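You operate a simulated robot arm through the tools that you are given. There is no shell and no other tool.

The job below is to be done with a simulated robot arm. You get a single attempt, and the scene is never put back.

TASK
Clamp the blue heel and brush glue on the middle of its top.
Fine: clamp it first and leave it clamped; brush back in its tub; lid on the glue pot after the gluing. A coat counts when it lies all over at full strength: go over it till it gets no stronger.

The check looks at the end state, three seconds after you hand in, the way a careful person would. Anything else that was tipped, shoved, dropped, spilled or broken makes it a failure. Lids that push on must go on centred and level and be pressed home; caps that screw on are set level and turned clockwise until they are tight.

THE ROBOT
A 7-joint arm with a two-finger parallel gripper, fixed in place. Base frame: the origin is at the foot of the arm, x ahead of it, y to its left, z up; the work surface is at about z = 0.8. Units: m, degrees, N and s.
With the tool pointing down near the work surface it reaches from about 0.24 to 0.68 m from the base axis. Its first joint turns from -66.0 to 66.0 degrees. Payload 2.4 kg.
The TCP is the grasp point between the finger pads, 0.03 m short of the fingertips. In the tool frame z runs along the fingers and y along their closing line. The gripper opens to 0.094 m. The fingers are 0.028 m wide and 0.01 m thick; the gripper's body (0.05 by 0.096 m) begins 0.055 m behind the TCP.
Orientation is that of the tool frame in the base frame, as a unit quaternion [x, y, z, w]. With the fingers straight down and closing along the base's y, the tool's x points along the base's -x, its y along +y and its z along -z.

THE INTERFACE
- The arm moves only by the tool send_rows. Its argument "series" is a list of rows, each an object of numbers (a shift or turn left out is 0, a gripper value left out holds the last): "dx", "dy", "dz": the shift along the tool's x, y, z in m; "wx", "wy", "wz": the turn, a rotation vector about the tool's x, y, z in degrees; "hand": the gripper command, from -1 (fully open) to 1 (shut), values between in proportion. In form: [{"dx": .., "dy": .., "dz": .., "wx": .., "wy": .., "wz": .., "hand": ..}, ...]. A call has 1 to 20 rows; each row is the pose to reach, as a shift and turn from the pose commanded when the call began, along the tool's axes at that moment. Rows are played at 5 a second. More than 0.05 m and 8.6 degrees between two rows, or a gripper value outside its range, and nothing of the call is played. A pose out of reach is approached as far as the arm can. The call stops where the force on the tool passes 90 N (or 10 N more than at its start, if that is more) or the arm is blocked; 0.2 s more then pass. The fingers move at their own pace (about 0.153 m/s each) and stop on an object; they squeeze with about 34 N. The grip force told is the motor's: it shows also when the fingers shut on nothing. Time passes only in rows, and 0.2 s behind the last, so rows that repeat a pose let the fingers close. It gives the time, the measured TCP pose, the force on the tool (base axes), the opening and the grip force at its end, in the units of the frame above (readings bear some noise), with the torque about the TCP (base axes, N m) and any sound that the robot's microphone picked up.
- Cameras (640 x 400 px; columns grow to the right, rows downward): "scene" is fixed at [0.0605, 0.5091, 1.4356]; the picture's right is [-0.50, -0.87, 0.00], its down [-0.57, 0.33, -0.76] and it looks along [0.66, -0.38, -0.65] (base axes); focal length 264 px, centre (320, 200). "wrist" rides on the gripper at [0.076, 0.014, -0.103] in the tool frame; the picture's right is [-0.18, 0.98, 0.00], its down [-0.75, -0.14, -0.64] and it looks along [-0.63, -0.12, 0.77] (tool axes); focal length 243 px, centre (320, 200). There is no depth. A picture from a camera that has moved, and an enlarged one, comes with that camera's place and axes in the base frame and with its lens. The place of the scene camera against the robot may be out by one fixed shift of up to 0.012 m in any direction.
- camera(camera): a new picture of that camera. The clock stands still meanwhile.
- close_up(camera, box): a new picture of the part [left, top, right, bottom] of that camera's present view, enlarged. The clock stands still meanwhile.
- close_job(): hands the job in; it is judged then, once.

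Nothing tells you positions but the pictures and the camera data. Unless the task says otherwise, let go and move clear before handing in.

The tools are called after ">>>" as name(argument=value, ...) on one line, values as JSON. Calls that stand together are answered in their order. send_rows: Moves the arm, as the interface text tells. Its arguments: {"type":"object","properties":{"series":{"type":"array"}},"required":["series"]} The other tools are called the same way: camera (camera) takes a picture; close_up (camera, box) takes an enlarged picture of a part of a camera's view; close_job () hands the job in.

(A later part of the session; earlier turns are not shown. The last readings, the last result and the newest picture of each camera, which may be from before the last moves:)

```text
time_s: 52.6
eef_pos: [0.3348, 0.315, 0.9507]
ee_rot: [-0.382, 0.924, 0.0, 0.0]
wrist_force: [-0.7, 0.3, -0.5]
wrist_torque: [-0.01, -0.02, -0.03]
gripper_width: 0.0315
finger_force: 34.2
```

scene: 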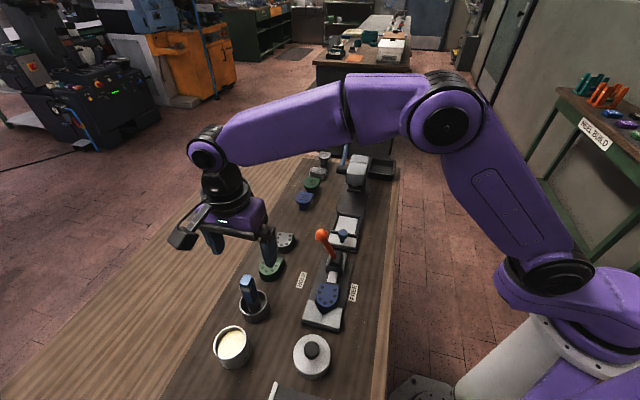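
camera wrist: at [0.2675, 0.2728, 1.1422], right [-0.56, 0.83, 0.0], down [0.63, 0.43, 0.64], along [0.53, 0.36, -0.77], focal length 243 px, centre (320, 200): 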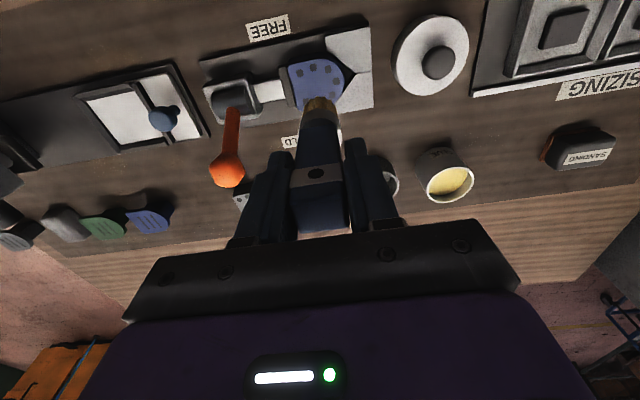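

No contact yet; two more millimetres.

>>> send_rows(series=[{"dz": 0.001}, {"dz": 0.002}, {"dz": 0.002}])

>>> close_up(camera="wrist", box=[260, 60, 380, 160])

>>> close_up(camera="scene", box=[300, 260, 360, 330])

```text
time_s: 53.4
eef_pos: [0.3356, 0.3155, 0.9507]
ee_rot: [-0.382, 0.924, -0.001, 0.0]
wrist_force: [-0.5, 0.3, -1.2]
wrist_torque: [-0.02, -0.01, 0.0]
gripper_width: 0.0316
finger_force: 34.1
```

```text
4.00 times, centred on (320, 110) of wrist
camera zoom: at [0.27, 0.2703, 1.0519], right [-0.56, 0.83, 0.0], down [0.63, 0.43, 0.64], along [0.53, 0.36, -0.77], focal length 970 px, centre (320, 560)
```

zoom: 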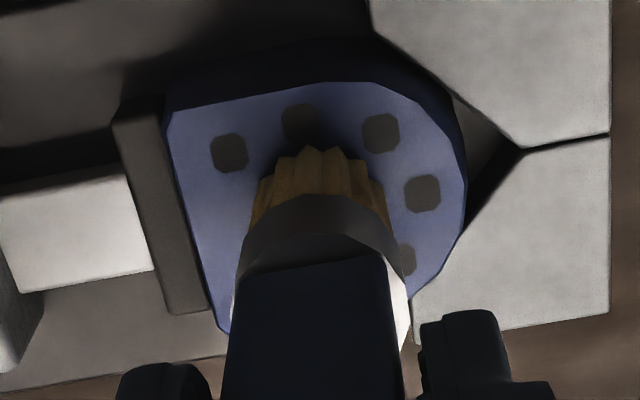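

```text
5.71 times, centred on (330, 295) of scene
camera zoom: at [0.0605, 0.5091, 1.4356], right [-0.5, -0.87, 0.0], down [-0.57, 0.33, -0.76], along [0.66, -0.38, -0.65], focal length 1512 px, centre (263, -343)
```

zoom: 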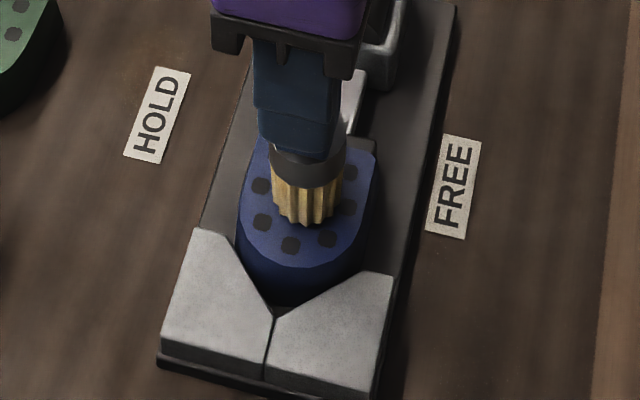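

The tip looks almost on the surface. Continuing 1 mm at a time.

>>> send_rows(series=[{"dz": 0.001}, {"dz": 0.0015}, {"dz": 0.0015}])

```text
time_s: 54.2
eef_pos: [0.3352, 0.3142, 0.9492]
ee_rot: [-0.382, 0.924, 0.001, 0.0]
wrist_force: [-0.6, -0.7, 2.5]
wrist_torque: [0.03, 0.03, -0.02]
gripper_width: 0.0314
finger_force: 34.0
```

Light contact (~3 N). Now brushing back and forth along the heel's middle with gentle strokes.

>>> send_rows(series=[{"dz": 0.0005}, {"dz": 0.0005, "dy": 0.004}, {"dz": 0.0005, "dy": 0.008}, {"dz": 0.0005, "dy": 0.004}, {"dz": 0.0005, "dy": 0.0}, {"dz": 0.0005, "dy": -0.004}, {"dz": 0.0005, "dy": -0.008}, {"dz": 0.0005, "dy": -0.004}, {"dz": 0.0005, "dy": 0.0}, {"dz": 0.0005, "dy": 0.0}])

>>> close_up(camera="scene", box=[300, 260, 360, 330])

>>> close_up(camera="wrist", box=[260, 60, 380, 160])

```text
time_s: 56.4
eef_pos: [0.3353, 0.3139, 0.9477]
ee_rot: [-0.381, 0.925, 0.0, 0.0]
wrist_force: [3.7, -3.6, 15.8]
wrist_torque: [-0.25, -0.47, -0.05]
gripper_width: 0.0316
finger_force: 33.9
```

```text
5.71 times, centred on (330, 295) of scene
camera zoom: at [0.0605, 0.5088, 1.4357], right [-0.5, -0.87, 0.0], down [-0.57, 0.33, -0.76], along [0.66, -0.38, -0.65], focal length 1512 px, centre (263, -343)
```

zoom: 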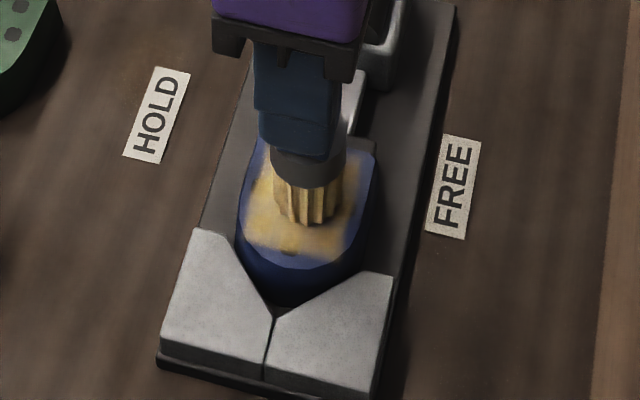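

```text
4.00 times, centred on (320, 110) of wrist
camera zoom: at [0.2701, 0.2697, 1.0498], right [-0.56, 0.83, 0.0], down [0.63, 0.43, 0.64], along [0.53, 0.36, -0.77], focal length 970 px, centre (320, 560)
```

zoom: 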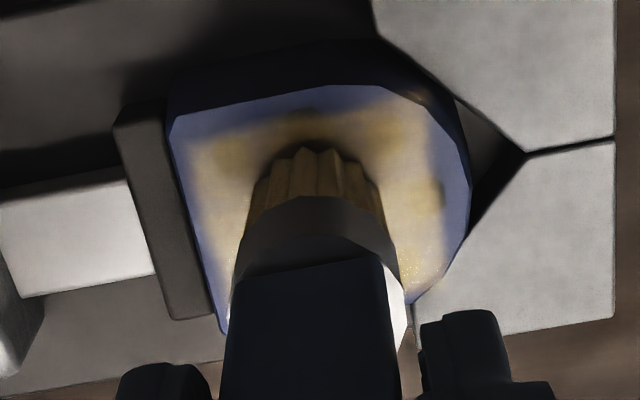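

Glue is going on over a wide patch. I'll lift a little to look at how strong and even the coat is.

>>> send_rows(series=[{"dz": -0.01}, {"dz": -0.03}, {"dz": -0.05}, {"dz": -0.06, "dy": -0.03}, {"dz": -0.06, "dy": -0.06}, {"dz": -0.06, "dy": -0.06}])

>>> close_up(camera="scene", box=[300, 260, 360, 330])

>>> camera(camera="wrist")

```text
time_s: 57.8
eef_pos: [0.3764, 0.2713, 1.0068]
ee_rot: [-0.383, 0.924, 0.0, 0.001]
wrist_force: [-1.1, 0.5, -0.5]
wrist_torque: [0.01, 0.03, -0.02]
gripper_width: 0.0316
finger_force: 33.6
```

```text
5.71 times, centred on (330, 295) of scene
camera zoom: at [0.0606, 0.5091, 1.4356], right [-0.5, -0.87, 0.0], down [-0.57, 0.33, -0.76], along [0.66, -0.38, -0.65], focal length 1512 px, centre (263, -343)
```

zoom: 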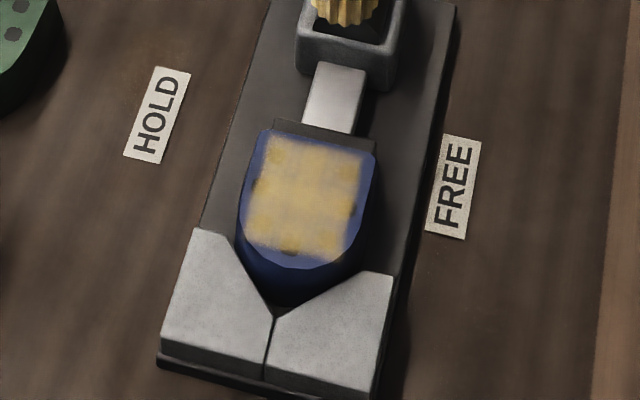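

```text
taken
camera wrist: at [0.3119, 0.227, 1.1094], right [-0.56, 0.83, 0.0], down [0.63, 0.43, 0.64], along [0.53, 0.36, -0.77], focal length 243 px, centre (320, 200)
```

wrist: 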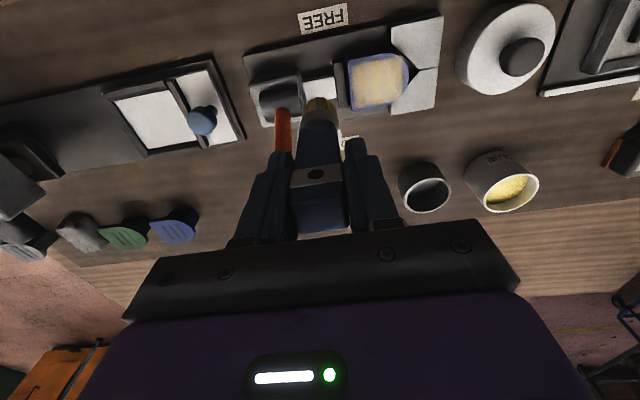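

A roughly square patch of glue lies on the heel's middle. Zooming in for its strength.

>>> close_up(camera="wrist", box=[330, 40, 420, 120])

>>> close_up(camera="scene", box=[312, 275, 342, 310])

```text
5.00 times, centred on (375, 80) of wrist
camera zoom: at [0.3119, 0.227, 1.1094], right [-0.56, 0.83, 0.0], down [0.63, 0.43, 0.64], along [0.53, 0.36, -0.77], focal length 1213 px, centre (45, 800)
```

zoom: 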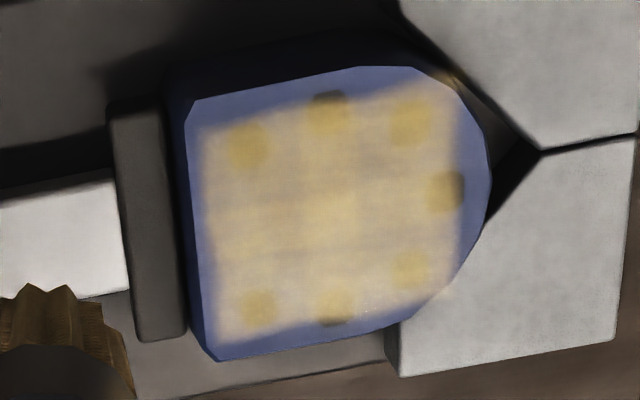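

```text
11.43 times, centred on (327, 292) of scene
camera zoom: at [0.0606, 0.5091, 1.4356], right [-0.5, -0.87, 0.0], down [-0.57, 0.33, -0.76], along [0.66, -0.38, -0.65], focal length 3023 px, centre (240, -857)
```

zoom: 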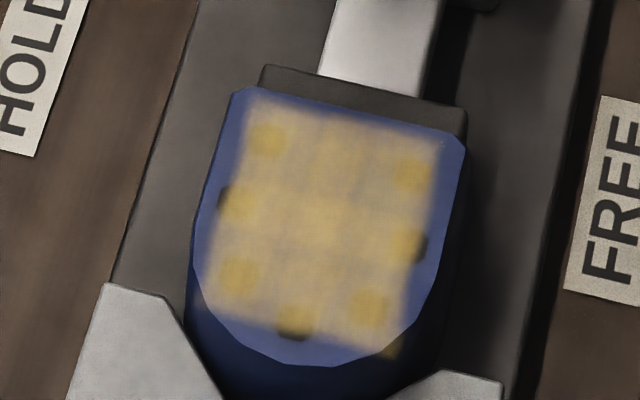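

The coat covers the middle but looks a bit uneven and see-through. Going over it again with more passes.

>>> send_rows(series=[{"dy": 0.03, "dz": 0.0}, {"dy": 0.06, "dz": 0.0}, {"dy": 0.06, "dz": 0.04}, {"dy": 0.06, "dz": 0.056}, {"dy": 0.06, "dz": 0.06}, {"dy": 0.064, "dz": 0.06}, {"dy": 0.068, "dz": 0.06}, {"dy": 0.064, "dz": 0.06}, {"dy": 0.06, "dz": 0.06}, {"dy": 0.056, "dz": 0.06}, {"dy": 0.052, "dz": 0.06}, {"dy": 0.056, "dz": 0.06}, {"dy": 0.06, "dz": 0.06}, {"dy": 0.064, "dz": 0.06}, {"dy": 0.068, "dz": 0.06}, {"dy": 0.064, "dz": 0.06}, {"dy": 0.06, "dz": 0.06}, {"dy": 0.056, "dz": 0.06}, {"dy": 0.052, "dz": 0.06}, {"dy": 0.06, "dz": 0.06}])

>>> send_rows(series=[{"dz": -0.01}, {"dz": -0.03}, {"dz": -0.05}, {"dz": -0.06, "dy": -0.03}, {"dz": -0.06, "dy": -0.06}, {"dz": -0.06, "dy": -0.06}])

>>> close_up(camera="wrist", box=[330, 40, 420, 120])

>>> close_up(camera="scene", box=[312, 275, 342, 310])

```text
time_s: 62.0
eef_pos: [0.335, 0.3144, 0.9487]
ee_rot: [-0.382, 0.924, 0.0, -0.001]
wrist_force: [0.6, 0.1, 1.9]
wrist_torque: [-0.04, -0.13, -0.01]
gripper_width: 0.0319
finger_force: 34.2
```

```text
time_s: 63.4
eef_pos: [0.3767, 0.2725, 1.0079]
ee_rot: [-0.383, 0.924, 0.0, 0.0]
wrist_force: [0.4, -0.9, -0.7]
wrist_torque: [0.01, -0.01, -0.01]
gripper_width: 0.0316
finger_force: 33.8
```

```text
5.00 times, centred on (375, 80) of wrist
camera zoom: at [0.3123, 0.2275, 1.1099], right [-0.56, 0.83, 0.0], down [0.63, 0.43, 0.64], along [0.53, 0.36, -0.77], focal length 1213 px, centre (45, 800)
```

zoom: 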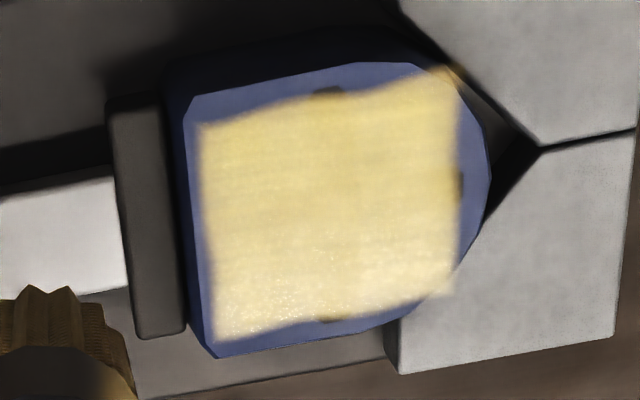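

```text
11.43 times, centred on (327, 292) of scene
camera zoom: at [0.0606, 0.5091, 1.4356], right [-0.5, -0.87, 0.0], down [-0.57, 0.33, -0.76], along [0.66, -0.38, -0.65], focal length 3023 px, centre (240, -857)
```

zoom: 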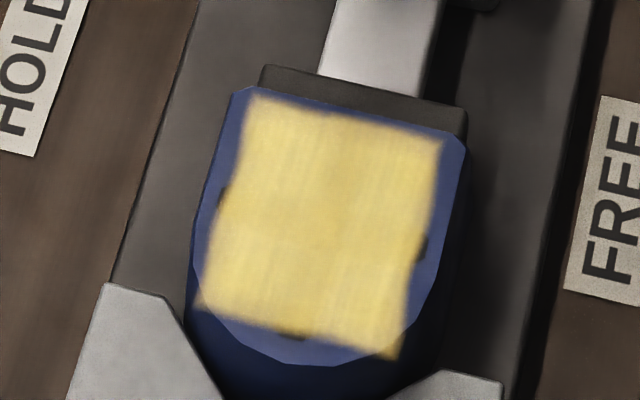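

Much stronger now, over the whole patch. I'll make another pass, wider side to side, and compare to see whether it still gets stronger.

>>> send_rows(series=[{"dy": 0.03, "dz": 0.0}, {"dy": 0.06, "dz": 0.0}, {"dy": 0.06, "dz": 0.04}, {"dy": 0.06, "dz": 0.056}, {"dy": 0.06, "dz": 0.06}, {"dy": 0.06, "dz": 0.06, "dx": 0.004}, {"dy": 0.06, "dz": 0.06, "dx": 0.008}, {"dy": 0.065, "dz": 0.06, "dx": 0.008}, {"dy": 0.07, "dz": 0.06, "dx": 0.008}, {"dy": 0.065, "dz": 0.06, "dx": 0.008}, {"dy": 0.06, "dz": 0.06, "dx": 0.008}, {"dy": 0.055, "dz": 0.06, "dx": 0.008}, {"dy": 0.05, "dz": 0.06, "dx": 0.008}, {"dy": 0.05, "dz": 0.06, "dx": 0.004}, {"dy": 0.05, "dz": 0.06, "dx": 0.0}, {"dy": 0.055, "dz": 0.06, "dx": 0.0}, {"dy": 0.06, "dz": 0.06, "dx": 0.0}, {"dy": 0.065, "dz": 0.06, "dx": 0.0}, {"dy": 0.07, "dz": 0.06, "dx": 0.0}, {"dy": 0.07, "dz": 0.06, "dx": 0.0}])

>>> send_rows(series=[{"dx": -0.004}, {"dx": -0.008}, {"dx": -0.008, "dy": -0.005}, {"dx": -0.008, "dy": -0.01}, {"dx": -0.008, "dy": -0.015}, {"dx": -0.008, "dy": -0.02}, {"dx": -0.008, "dy": -0.015}, {"dx": -0.008, "dy": -0.01}, {"dx": -0.004, "dy": -0.01}, {"dx": 0.0, "dy": -0.01}, {"dx": 0.004, "dy": -0.01}, {"dx": 0.008, "dy": -0.01}, {"dx": 0.004, "dy": -0.01}, {"dx": 0.0, "dy": -0.01}])

>>> send_rows(series=[{"dz": -0.01}, {"dz": -0.03}, {"dz": -0.05}, {"dz": -0.06, "dy": -0.03}, {"dz": -0.06, "dy": -0.06}, {"dz": -0.06, "dy": -0.06}])

>>> close_up(camera="wrist", box=[330, 40, 420, 120])

>>> close_up(camera="scene", box=[312, 275, 342, 310])

```text
time_s: 67.6
eef_pos: [0.3274, 0.3222, 0.9482]
ee_rot: [-0.383, 0.924, 0.0, 0.0]
wrist_force: [-0.1, 0.5, -1.4]
wrist_torque: [0.03, 0.02, -0.03]
gripper_width: 0.0316
finger_force: 34.1
```

```text
time_s: 70.6
eef_pos: [0.3339, 0.3147, 0.948]
ee_rot: [-0.382, 0.924, 0.0, 0.0]
wrist_force: [-0.6, -1.2, 2.6]
wrist_torque: [-0.08, 0.07, -0.02]
gripper_width: 0.0313
finger_force: 33.9
```

```text
time_s: 72.0
eef_pos: [0.3765, 0.2721, 1.009]
ee_rot: [-0.383, 0.924, 0.0, -0.001]
wrist_force: [0.7, -0.3, -1.0]
wrist_torque: [0.01, 0.02, -0.03]
gripper_width: 0.0317
finger_force: 33.3
```

```text
5.00 times, centred on (375, 80) of wrist
camera zoom: at [0.312, 0.227, 1.1109], right [-0.56, 0.83, 0.0], down [0.63, 0.43, 0.64], along [0.53, 0.36, -0.77], focal length 1213 px, centre (45, 800)
```

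zoom: 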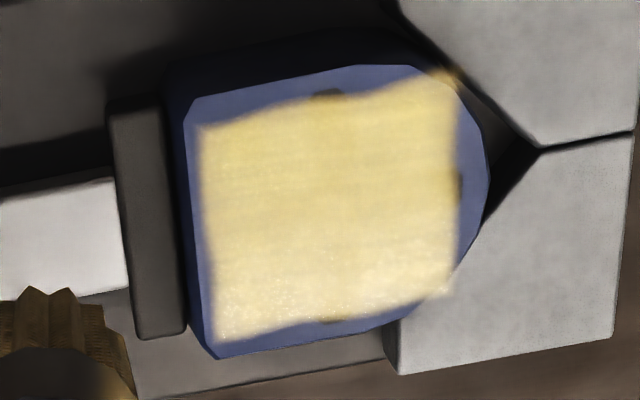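

```text
11.43 times, centred on (327, 292) of scene
camera zoom: at [0.0606, 0.5091, 1.4356], right [-0.5, -0.87, 0.0], down [-0.57, 0.33, -0.76], along [0.66, -0.38, -0.65], focal length 3023 px, centre (240, -857)
```

zoom: 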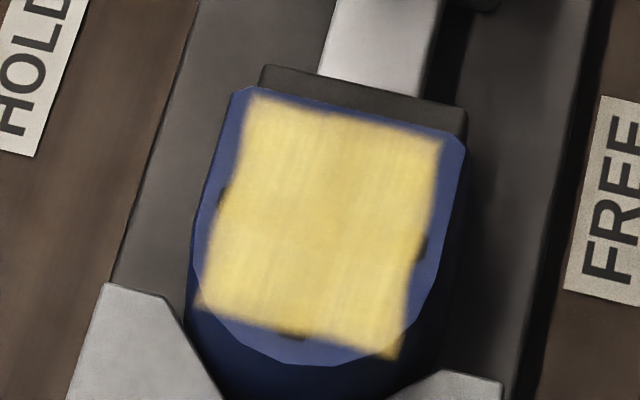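

It looks almost unchanged, but the contact force was very light on that pass. I'll repeat 1 mm deeper to be sure the brush really works the whole patch.

>>> send_rows(series=[{"dy": 0.03, "dz": 0.0}, {"dy": 0.06, "dz": 0.0}, {"dy": 0.06, "dz": 0.04}, {"dy": 0.06, "dz": 0.057}, {"dy": 0.06, "dz": 0.061}, {"dy": 0.06, "dz": 0.061, "dx": 0.004}, {"dy": 0.06, "dz": 0.061, "dx": 0.008}, {"dy": 0.065, "dz": 0.061, "dx": 0.008}, {"dy": 0.07, "dz": 0.061, "dx": 0.008}, {"dy": 0.065, "dz": 0.061, "dx": 0.008}, {"dy": 0.06, "dz": 0.061, "dx": 0.008}, {"dy": 0.055, "dz": 0.061, "dx": 0.008}, {"dy": 0.05, "dz": 0.061, "dx": 0.008}, {"dy": 0.05, "dz": 0.061, "dx": 0.004}, {"dy": 0.05, "dz": 0.061, "dx": 0.0}, {"dy": 0.055, "dz": 0.061, "dx": 0.0}, {"dy": 0.06, "dz": 0.061, "dx": 0.0}, {"dy": 0.065, "dz": 0.061, "dx": 0.0}, {"dy": 0.07, "dz": 0.061, "dx": 0.0}, {"dy": 0.07, "dz": 0.061, "dx": 0.0}])

>>> send_rows(series=[{"dx": -0.004}, {"dx": -0.008}, {"dx": -0.008, "dy": -0.005}, {"dx": -0.008, "dy": -0.01}, {"dx": -0.008, "dy": -0.015}, {"dx": -0.008, "dy": -0.02}, {"dx": -0.008, "dy": -0.015}, {"dx": -0.008, "dy": -0.01}, {"dx": -0.004, "dy": -0.01}, {"dx": 0.0, "dy": -0.01}])

>>> close_up(camera="wrist", box=[260, 60, 380, 160])

```text
time_s: 76.2
eef_pos: [0.3277, 0.3224, 0.9465]
ee_rot: [-0.382, 0.924, 0.0, 0.0]
wrist_force: [0.7, -1.7, 6.9]
wrist_torque: [-0.04, -0.16, -0.01]
gripper_width: 0.0316
finger_force: 34.0
```

```text
time_s: 78.4
eef_pos: [0.3351, 0.3143, 0.9469]
ee_rot: [-0.383, 0.924, 0.0, 0.001]
wrist_force: [1.5, 2.4, 6.7]
wrist_torque: [0.23, -0.18, 0.0]
gripper_width: 0.0316
finger_force: 34.2
```

```text
4.00 times, centred on (320, 110) of wrist
camera zoom: at [0.2698, 0.2702, 1.0487], right [-0.56, 0.83, 0.0], down [0.63, 0.43, 0.64], along [0.53, 0.36, -0.77], focal length 970 px, centre (320, 560)
```

zoom: 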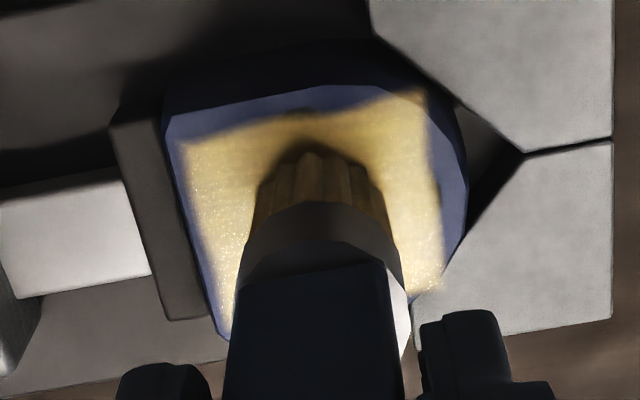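

Good even contact (≈7 N) throughout. Lifting to compare the coat.

>>> send_rows(series=[{"dz": -0.01}, {"dz": -0.03}, {"dz": -0.05}, {"dz": -0.061, "dy": -0.03}, {"dz": -0.061, "dy": -0.06}, {"dz": -0.061, "dy": -0.06}])

>>> close_up(camera="wrist", box=[330, 40, 420, 120])

>>> close_up(camera="scene", box=[312, 275, 342, 310])

>>> close_up(camera="scene", box=[270, 210, 390, 340])

```text
time_s: 79.8
eef_pos: [0.376, 0.2722, 1.0078]
ee_rot: [-0.383, 0.924, 0.0, 0.001]
wrist_force: [-0.3, 0.2, -0.9]
wrist_torque: [0.0, 0.02, -0.02]
gripper_width: 0.0314
finger_force: 34.2
```

```text
5.00 times, centred on (375, 80) of wrist
camera zoom: at [0.3118, 0.2273, 1.1098], right [-0.56, 0.83, 0.0], down [0.63, 0.43, 0.64], along [0.53, 0.36, -0.77], focal length 1213 px, centre (45, 800)
```

zoom: 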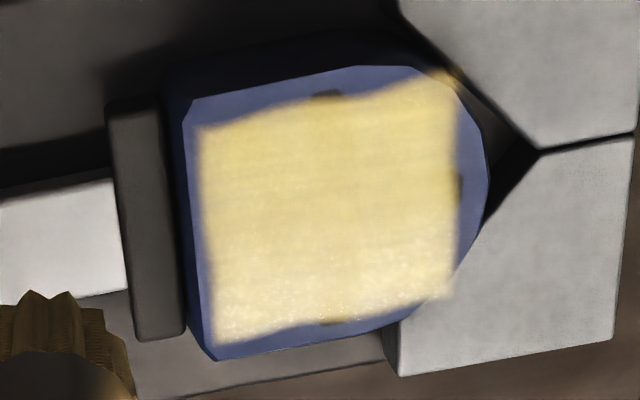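

```text
11.43 times, centred on (327, 292) of scene
camera zoom: at [0.0606, 0.5091, 1.4356], right [-0.5, -0.87, 0.0], down [-0.57, 0.33, -0.76], along [0.66, -0.38, -0.65], focal length 3023 px, centre (240, -857)
```

zoom: 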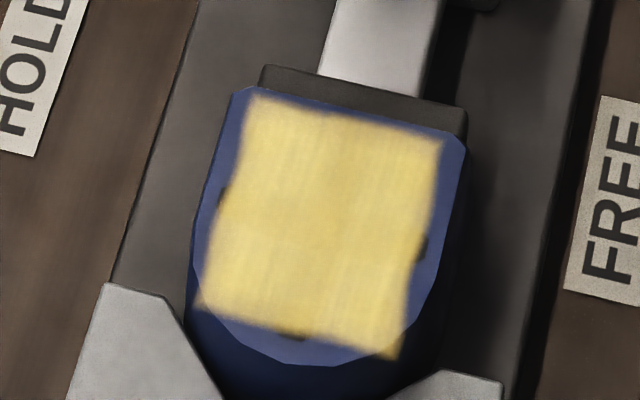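

```text
3.08 times, centred on (330, 275) of scene
camera zoom: at [0.0606, 0.5091, 1.4356], right [-0.5, -0.87, 0.0], down [-0.57, 0.33, -0.76], along [0.66, -0.38, -0.65], focal length 814 px, centre (289, -31)
```

zoom: 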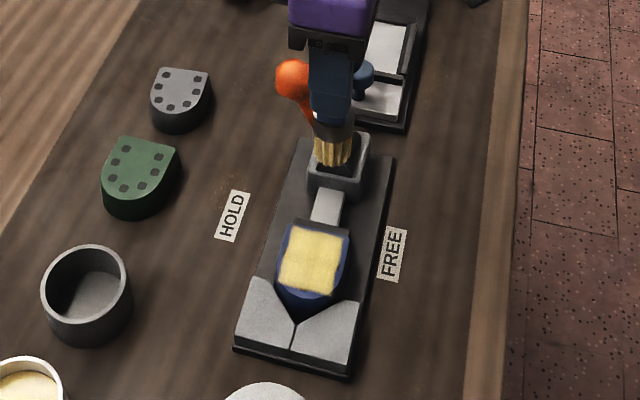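

The coat is opaque, even and unchanged between the last two passes, so it is at full strength; nothing dripped. Now taking the brush back above its tub.

>>> send_rows(series=[{"dy": 0.01, "dz": -0.02}, {"dy": 0.02, "dz": -0.035}, {"dx": -0.03, "dy": 0.04, "dz": -0.035}, {"dx": -0.06, "dy": 0.06, "dz": -0.035}, {"dx": -0.09, "dy": 0.08, "dz": -0.035}, {"dx": -0.12, "dy": 0.1, "dz": -0.035}, {"dx": -0.145, "dy": 0.115, "dz": -0.035}, {"dx": -0.1657, "dy": 0.1237, "dz": -0.035}, {"dx": -0.1657, "dy": 0.1237, "dz": -0.035}, {"dx": -0.1657, "dy": 0.1237, "dz": -0.035}])

>>> camera(camera="wrist")

>>> close_up(camera="wrist", box=[240, 20, 400, 180])

>>> close_up(camera="scene", box=[200, 230, 320, 350])

```text
time_s: 82.0
eef_pos: [0.4056, 0.4793, 1.0433]
ee_rot: [-0.382, 0.924, -0.001, 0.0]
wrist_force: [0.2, 1.3, -1.5]
wrist_torque: [0.0, -0.05, 0.01]
gripper_width: 0.0314
finger_force: 34.2
```

```text
taken
camera wrist: at [0.3416, 0.4339, 1.1446], right [-0.56, 0.83, 0.0], down [0.63, 0.43, 0.64], along [0.53, 0.36, -0.77], focal length 243 px, centre (320, 200)
```

wrist: 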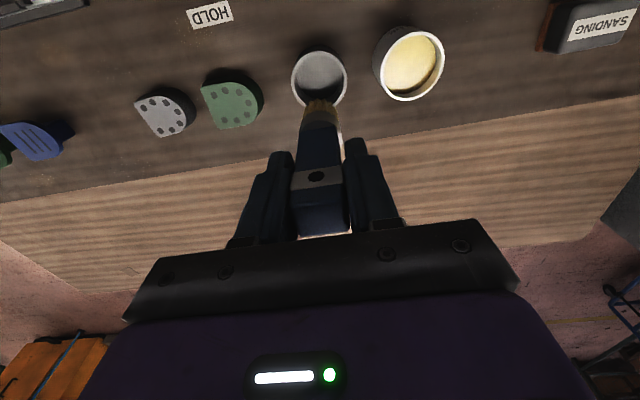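

```text
2.50 times, centred on (320, 100) of wrist
camera zoom: at [0.3416, 0.4339, 1.1446], right [-0.56, 0.83, 0.0], down [0.63, 0.43, 0.64], along [0.53, 0.36, -0.77], focal length 606 px, centre (320, 450)
```

zoom: 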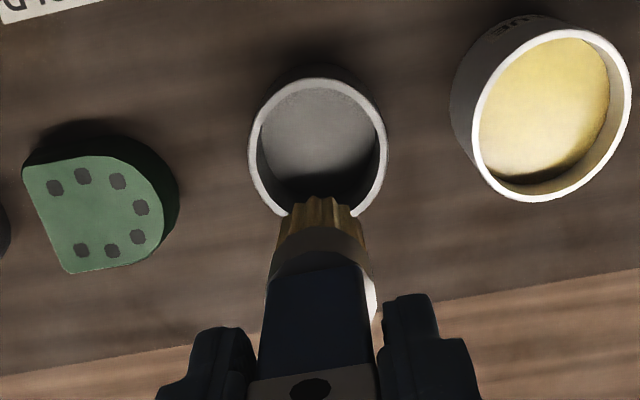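

```text
3.33 times, centred on (260, 290) of scene
camera zoom: at [0.0605, 0.5091, 1.4356], right [-0.5, -0.87, 0.0], down [-0.57, 0.33, -0.76], along [0.66, -0.38, -0.65], focal length 882 px, centre (520, -100)
```

zoom: 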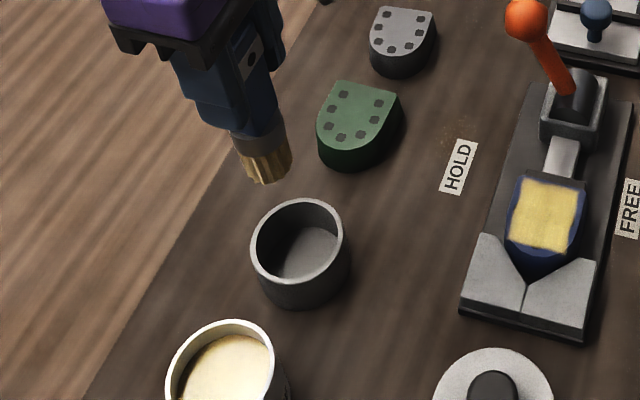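

The brush hangs over the tub's centre. Lowering it to just above the tub floor.

>>> send_rows(series=[{"dz": 0.025}, {"dz": 0.05}, {"dz": 0.075}, {"dz": 0.1}, {"dz": 0.112}, {"dz": 0.117}, {"dz": 0.117}])

>>> close_up(camera="wrist", box=[220, 20, 420, 220])

```text
time_s: 83.6
eef_pos: [0.4052, 0.4771, 0.9264]
ee_rot: [-0.382, 0.924, -0.001, 0.0]
wrist_force: [0.6, 0.5, -1.1]
wrist_torque: [-0.02, 0.0, 0.0]
gripper_width: 0.0318
finger_force: 34.4
```

```text
2.00 times, centred on (320, 120) of wrist
camera zoom: at [0.3416, 0.4327, 1.0277], right [-0.56, 0.83, 0.0], down [0.63, 0.43, 0.64], along [0.53, 0.36, -0.77], focal length 485 px, centre (320, 360)
```

zoom: 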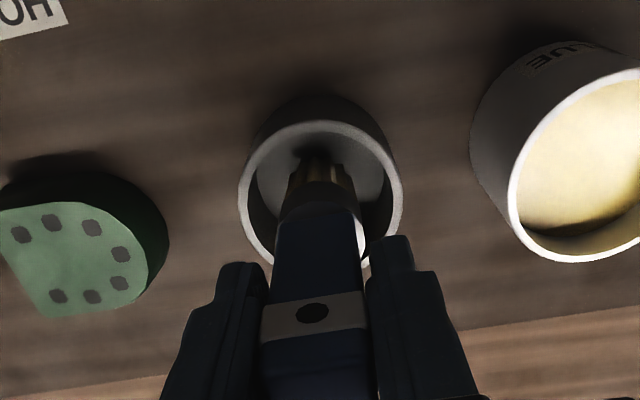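

No contact yet at z≈0.926; easing down to the floor of the tub.

>>> send_rows(series=[{"dz": 0.001}, {"dz": 0.002}, {"dz": 0.003}, {"dz": 0.003}])

```text
time_s: 84.6
eef_pos: [0.4075, 0.4763, 0.9233]
ee_rot: [-0.381, 0.924, 0.0, 0.0]
wrist_force: [0.1, -0.1, -0.5]
wrist_torque: [-0.02, 0.01, 0.01]
gripper_width: 0.0317
finger_force: 34.1
```

Still hanging free at z≈0.922; a little further.

>>> send_rows(series=[{"dz": 0.001}, {"dz": 0.002}, {"dz": 0.002}])

```text
time_s: 85.4
eef_pos: [0.406, 0.4766, 0.9198]
ee_rot: [-0.382, 0.924, -0.001, 0.0]
wrist_force: [0.1, -0.1, -1.2]
wrist_torque: [0.03, 0.01, 0.04]
gripper_width: 0.0316
finger_force: 34.0
```

Not touching yet; continuing 1 mm steps.

>>> send_rows(series=[{"dz": 0.001}, {"dz": 0.002}, {"dz": 0.002}])

```text
time_s: 86.2
eef_pos: [0.4068, 0.4774, 0.9183]
ee_rot: [-0.383, 0.924, -0.001, -0.001]
wrist_force: [0.5, -0.1, -1.0]
wrist_torque: [0.02, 0.0, -0.01]
gripper_width: 0.0317
finger_force: 33.6
```

The brush slid up a few mm in the grip while dipping, so the floor should come at z≈0.916. Continuing.

>>> send_rows(series=[{"dz": 0.001}, {"dz": 0.002}, {"dz": 0.002}])

```text
time_s: 87.0
eef_pos: [0.4058, 0.4763, 0.9169]
ee_rot: [-0.381, 0.924, 0.0, -0.001]
wrist_force: [0.3, 0.8, -0.7]
wrist_torque: [0.02, -0.01, -0.02]
gripper_width: 0.0317
finger_force: 34.2
```

Still no contact; another millimetre or two.

>>> send_rows(series=[{"dz": 0.001}, {"dz": 0.0015}, {"dz": 0.0015}])

>>> close_up(camera="scene", box=[210, 240, 300, 330])

```text
time_s: 87.8
eef_pos: [0.4066, 0.4768, 0.9152]
ee_rot: [-0.382, 0.924, 0.0, 0.0]
wrist_force: [-0.2, 0.0, -0.9]
wrist_torque: [-0.05, -0.02, 0.02]
gripper_width: 0.0316
finger_force: 34.1
```

```text
4.44 times, centred on (255, 285) of scene
camera zoom: at [0.0606, 0.5091, 1.4356], right [-0.5, -0.87, 0.0], down [-0.57, 0.33, -0.76], along [0.66, -0.38, -0.65], focal length 1176 px, centre (609, -178)
```

zoom: 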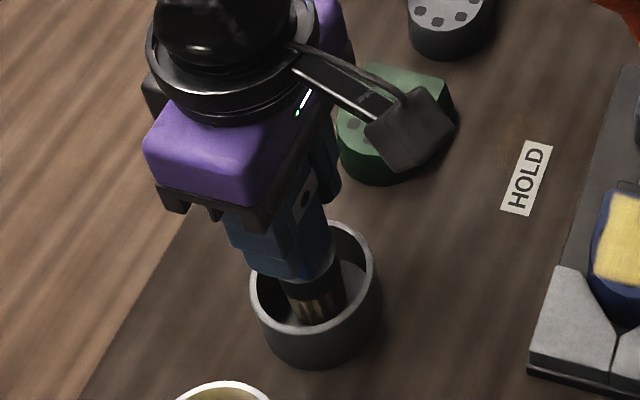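

The tip looks almost on the tub floor. One more small step.

>>> send_rows(series=[{"dz": 0.001}, {"dz": 0.0015}, {"dz": 0.0015}])

```text
time_s: 88.6
eef_pos: [0.4079, 0.4769, 0.9141]
ee_rot: [-0.382, 0.924, 0.0, 0.0]
wrist_force: [0.6, 0.9, -1.2]
wrist_torque: [0.01, -0.01, 0.02]
gripper_width: 0.0316
finger_force: 34.2
```

By the picture the brush slid about 9 mm up in the grip, so the floor should come at z≈0.912. Continuing down gently.

>>> send_rows(series=[{"dz": 0.001}, {"dz": 0.002}, {"dz": 0.002}])

```text
time_s: 89.4
eef_pos: [0.4072, 0.4774, 0.9125]
ee_rot: [-0.382, 0.924, 0.0, 0.001]
wrist_force: [-2.2, -3.6, 12.0]
wrist_torque: [-0.16, 0.18, -0.01]
gripper_width: 0.0315
finger_force: 34.1
```

It stands on the tub floor now (≈12 N). Easing off a touch, opening, and rising straight up.

>>> send_rows(series=[{"dz": -0.0008}, {"dz": -0.0008, "hand": 0.1}, {"dz": -0.0008, "hand": -0.1}, {"dz": -0.0008, "hand": -0.5}, {"dz": -0.0008, "hand": -0.5}, {"dz": -0.03}, {"dz": -0.06}, {"dz": -0.1}, {"dz": -0.14}, {"dz": -0.14}])

>>> camera(camera="wrist")

>>> close_up(camera="scene", box=[200, 240, 320, 390])

```text
time_s: 91.6
eef_pos: [0.4067, 0.4759, 1.0524]
ee_rot: [-0.382, 0.924, -0.001, 0.0]
wrist_force: [0.0, 0.1, -0.3]
wrist_torque: [0.0, 0.03, 0.01]
gripper_width: 0.0704
finger_force: 0.1
```

```text
taken
camera wrist: at [0.3421, 0.432, 1.1541], right [-0.56, 0.83, 0.0], down [0.63, 0.43, 0.64], along [0.53, 0.36, -0.77], focal length 243 px, centre (320, 200)
```

wrist: 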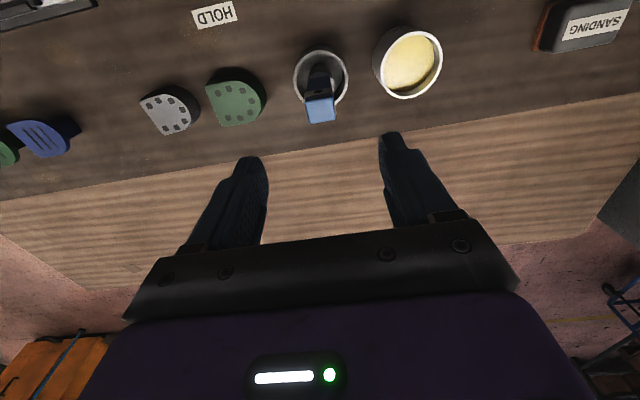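

```text
2.67 times, centred on (260, 315) of scene
camera zoom: at [0.0605, 0.5091, 1.4356], right [-0.5, -0.87, 0.0], down [-0.57, 0.33, -0.76], along [0.66, -0.38, -0.65], focal length 705 px, centre (480, -107)
```

zoom: 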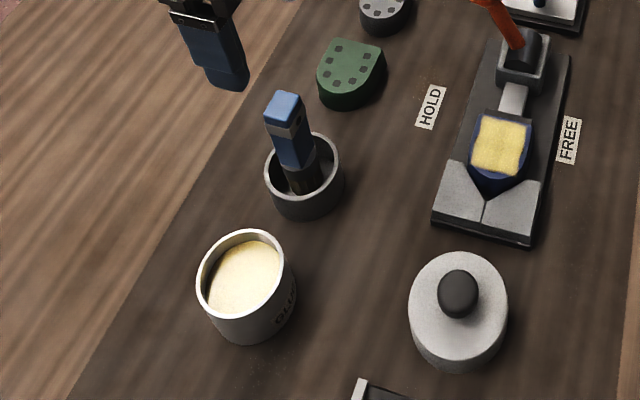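

The brush stands upright back in its tub. Next is the lid; moving above it (u≈0.457, w≈0.12) to measure it.

>>> send_rows(series=[{"dx": 0.03, "dy": 0.012, "hand": -0.5}, {"dx": 0.065, "dy": 0.026}, {"dx": 0.1, "dy": 0.04}, {"dx": 0.135, "dy": 0.055}, {"dx": 0.167, "dy": 0.071, "dz": 0.01}, {"dx": 0.167, "dy": 0.071, "dz": 0.02}, {"dx": 0.167, "dy": 0.071, "dz": 0.02}])

>>> camera(camera="wrist")

>>> close_up(camera="wrist", box=[240, 20, 400, 180])

```text
time_s: 93.2
eef_pos: [0.2384, 0.41, 1.0304]
ee_rot: [-0.382, 0.924, 0.001, 0.001]
wrist_force: [0.0, -0.2, 0.9]
wrist_torque: [0.0, 0.01, 0.0]
gripper_width: 0.0703
finger_force: 0.0
```

```text
taken
camera wrist: at [0.1735, 0.3653, 1.1337], right [-0.56, 0.83, 0.0], down [0.63, 0.43, 0.64], along [0.53, 0.36, -0.77], focal length 243 px, centre (320, 200)
```

wrist: 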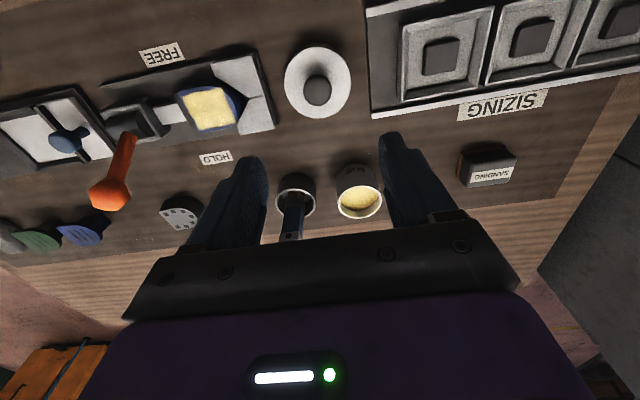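

```text
2.50 times, centred on (320, 100) of wrist
camera zoom: at [0.1735, 0.3653, 1.1337], right [-0.56, 0.83, 0.0], down [0.63, 0.43, 0.64], along [0.53, 0.36, -0.77], focal length 606 px, centre (320, 450)
```

zoom: 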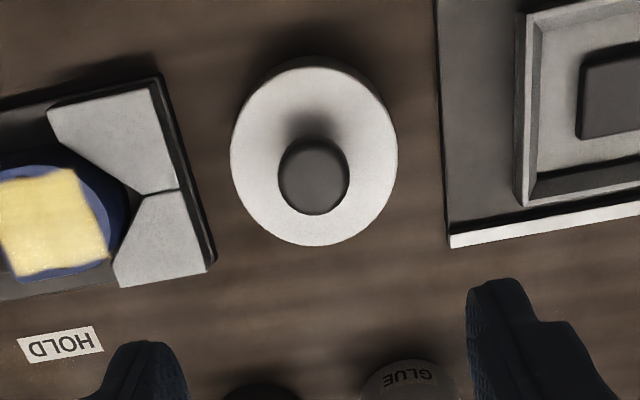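

Lid measured: centre u≈0.456, w≈0.1187, Ø≈78 mm, knob Ø≈30 mm with its top near z≈0.86. Descending to z≈0.93 above it for a check.

>>> send_rows(series=[{"dx": 0.001, "dy": -0.003, "dz": 0.03}, {"dx": 0.001, "dy": -0.003, "dz": 0.06}, {"dx": 0.001, "dy": -0.003, "dz": 0.1}, {"dx": 0.001, "dy": -0.003, "dz": 0.1}])

>>> camera(camera="wrist")

>>> close_up(camera="wrist", box=[220, 20, 420, 220])

>>> close_up(camera="scene", box=[260, 290, 370, 400])

```text
time_s: 94.2
eef_pos: [0.239, 0.4064, 0.9317]
ee_rot: [-0.382, 0.924, 0.001, 0.0]
wrist_force: [0.0, 0.0, 0.1]
wrist_torque: [-0.02, -0.03, -0.01]
gripper_width: 0.0707
finger_force: 0.0
```

```text
taken
camera wrist: at [0.175, 0.3624, 1.0339], right [-0.56, 0.83, 0.0], down [0.63, 0.43, 0.64], along [0.53, 0.36, -0.77], focal length 243 px, centre (320, 200)
```

wrist: 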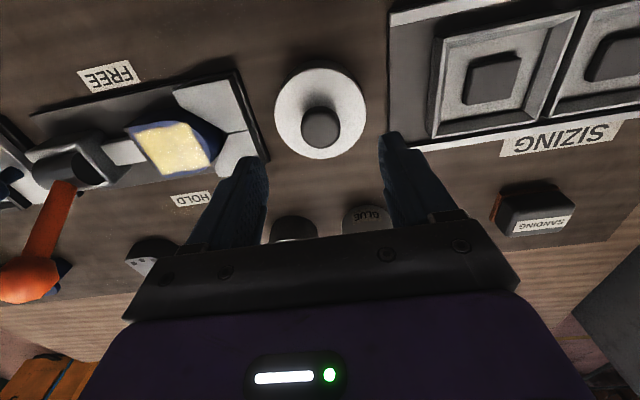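

```text
2.00 times, centred on (320, 120) of wrist
camera zoom: at [0.175, 0.3624, 1.0339], right [-0.56, 0.83, 0.0], down [0.63, 0.43, 0.64], along [0.53, 0.36, -0.77], focal length 485 px, centre (320, 360)
```

zoom: 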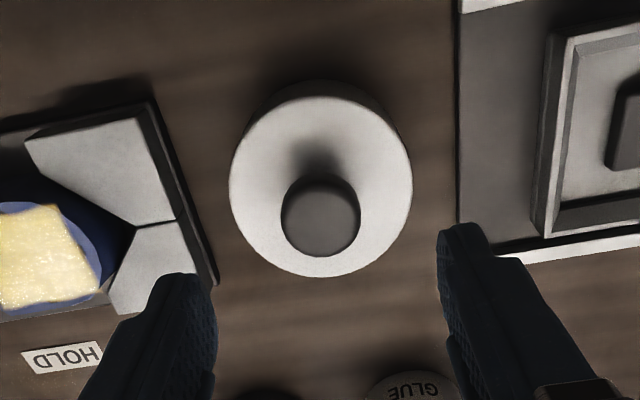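

```text
3.64 times, centred on (315, 345) of scene
camera zoom: at [0.0605, 0.5091, 1.4356], right [-0.5, -0.87, 0.0], down [-0.57, 0.33, -0.76], along [0.66, -0.38, -0.65], focal length 962 px, centre (338, -327)
```

zoom: 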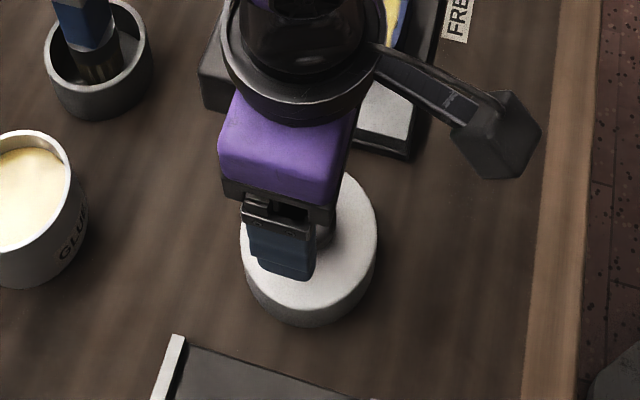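

Lid top is at z≈0.823 and the knob top ≈0.85, centre u≈0.4575, w≈0.118. Descending around the knob, fingertips stopping just above the lid's top, then closing.

>>> send_rows(series=[{"dx": -0.0015, "dz": 0.03}, {"dx": -0.0015, "dz": 0.055}, {"dx": -0.0015, "dz": 0.07}, {"dx": -0.0015, "dz": 0.07}])

>>> close_up(camera="wrist", box=[200, 40, 440, 240])

>>> close_up(camera="scene", box=[260, 290, 370, 400])

```text
time_s: 95.2
eef_pos: [0.2401, 0.408, 0.8613]
ee_rot: [-0.382, 0.924, 0.0, -0.001]
wrist_force: [0.3, 0.2, 0.8]
wrist_torque: [-0.02, 0.0, -0.03]
gripper_width: 0.0703
finger_force: 0.1
```

```text
2.00 times, centred on (320, 140) of wrist
camera zoom: at [0.176, 0.3633, 0.9636], right [-0.56, 0.83, 0.0], down [0.63, 0.43, 0.64], along [0.53, 0.36, -0.77], focal length 485 px, centre (320, 320)
```

zoom: 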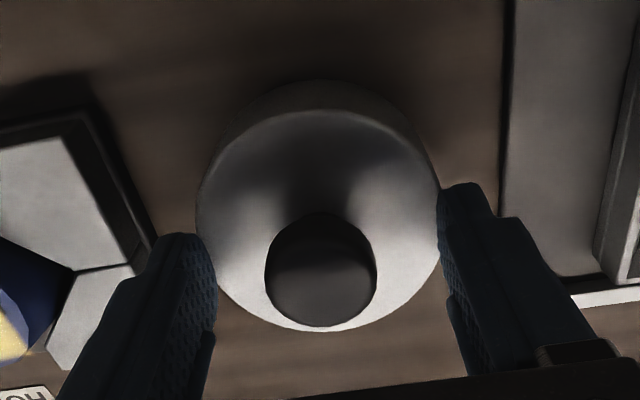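

```text
3.64 times, centred on (315, 345) of scene
camera zoom: at [0.0605, 0.5091, 1.4356], right [-0.5, -0.87, 0.0], down [-0.57, 0.33, -0.76], along [0.66, -0.38, -0.65], focal length 962 px, centre (338, -327)
```

zoom: 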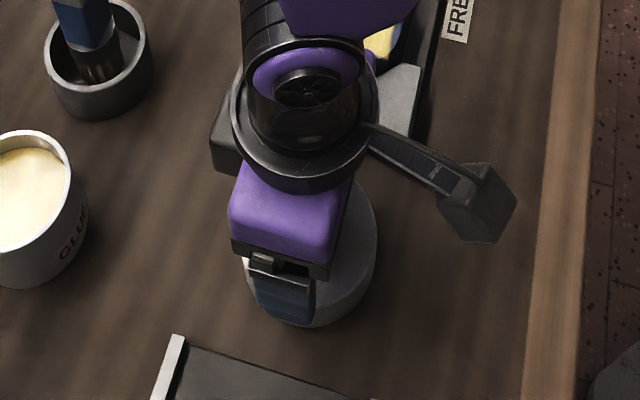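

The knob is centred between the fingers. Closing on it.

>>> send_rows(series=[{"hand": 1}, {"hand": 1}, {"hand": 1}, {"hand": 1}])

>>> close_up(camera="wrist", box=[200, 40, 440, 240])

```text
time_s: 96.2
eef_pos: [0.2413, 0.4078, 0.8608]
ee_rot: [-0.382, 0.924, 0.001, 0.001]
wrist_force: [-0.7, -0.2, 1.1]
wrist_torque: [-0.01, 0.02, 0.02]
gripper_width: 0.0298
finger_force: 34.4
```

```text
2.00 times, centred on (320, 140) of wrist
camera zoom: at [0.176, 0.3632, 0.9639], right [-0.56, 0.83, 0.0], down [0.63, 0.43, 0.64], along [0.53, 0.36, -0.77], focal length 485 px, centre (320, 320)
```

zoom: 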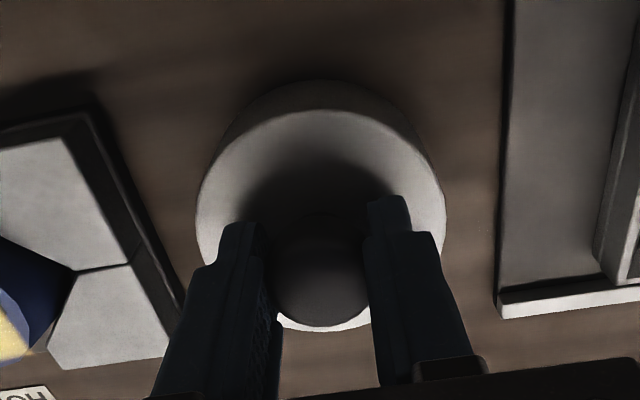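

Knob gripped (29.8 mm). Lifting the lid and going to a spot beside the pot where I can re-measure the pot before placing.

>>> send_rows(series=[{"dz": -0.03}, {"dz": -0.07}, {"dz": -0.11}, {"dz": -0.15}, {"dz": -0.17}, {"dx": -0.03, "dy": -0.01, "dz": -0.175}, {"dx": -0.065, "dy": -0.02, "dz": -0.175}, {"dx": -0.1, "dy": -0.03, "dz": -0.175}, {"dx": -0.13, "dy": -0.04, "dz": -0.175}, {"dx": -0.145, "dy": -0.05, "dz": -0.175}, {"dx": -0.145, "dy": -0.05, "dz": -0.175}])

>>> camera(camera="wrist")

>>> close_up(camera="scene", box=[190, 250, 340, 400])

```text
time_s: 98.6
eef_pos: [0.3791, 0.4743, 1.0369]
ee_rot: [-0.383, 0.924, 0.0, 0.0]
wrist_force: [-0.1, 0.5, 0.5]
wrist_torque: [-0.02, 0.05, 0.04]
gripper_width: 0.0298
finger_force: 34.3
```

```text
taken
camera wrist: at [0.3147, 0.4298, 1.1386], right [-0.56, 0.83, 0.0], down [0.63, 0.43, 0.64], along [0.53, 0.36, -0.77], focal length 243 px, centre (320, 200)
```

wrist: 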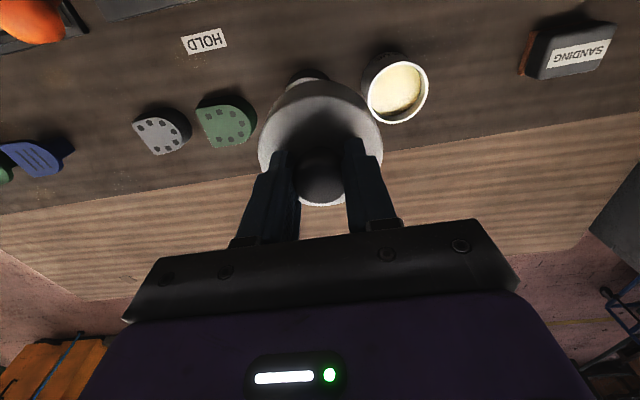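

```text
2.67 times, centred on (265, 325) of scene
camera zoom: at [0.0606, 0.5091, 1.4356], right [-0.5, -0.87, 0.0], down [-0.57, 0.33, -0.76], along [0.66, -0.38, -0.65], focal length 705 px, centre (467, -133)
```

zoom: 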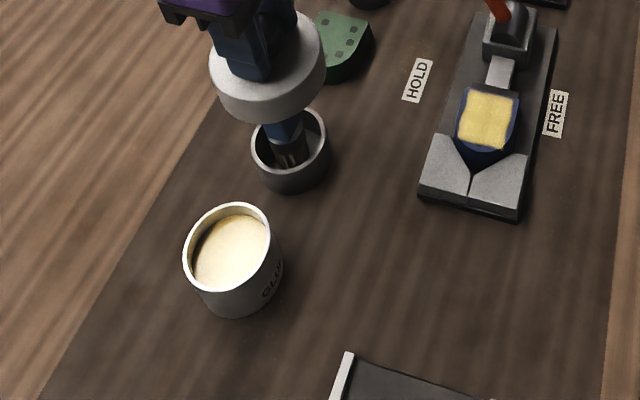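

The lid is held level. Zooming on the pot rim to fix its centre.

>>> close_up(camera="wrist", box=[350, 40, 440, 130])

>>> close_up(camera="wrist", box=[240, 60, 400, 220])

```text
4.44 times, centred on (395, 85) of wrist
camera zoom: at [0.3147, 0.4298, 1.1386], right [-0.56, 0.83, 0.0], down [0.63, 0.43, 0.64], along [0.53, 0.36, -0.77], focal length 1078 px, centre (-13, 711)
```

zoom: 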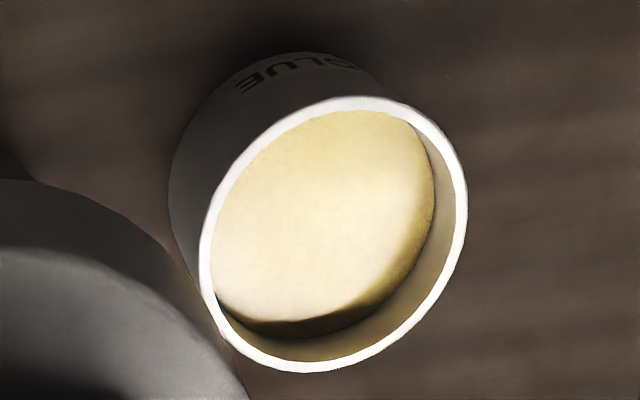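

```text
2.50 times, centred on (320, 140) of wrist
camera zoom: at [0.3147, 0.4298, 1.1386], right [-0.56, 0.83, 0.0], down [0.63, 0.43, 0.64], along [0.53, 0.36, -0.77], focal length 606 px, centre (320, 350)
```

zoom: 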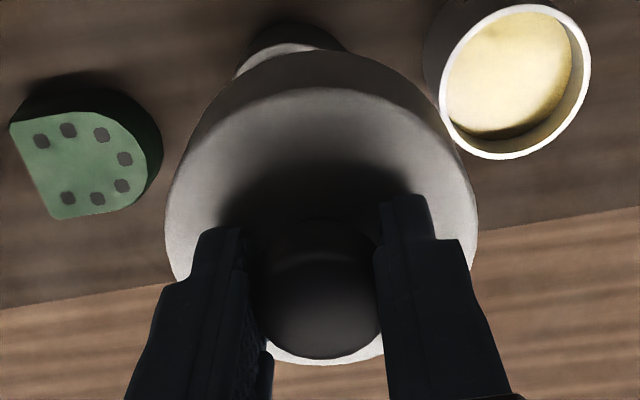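

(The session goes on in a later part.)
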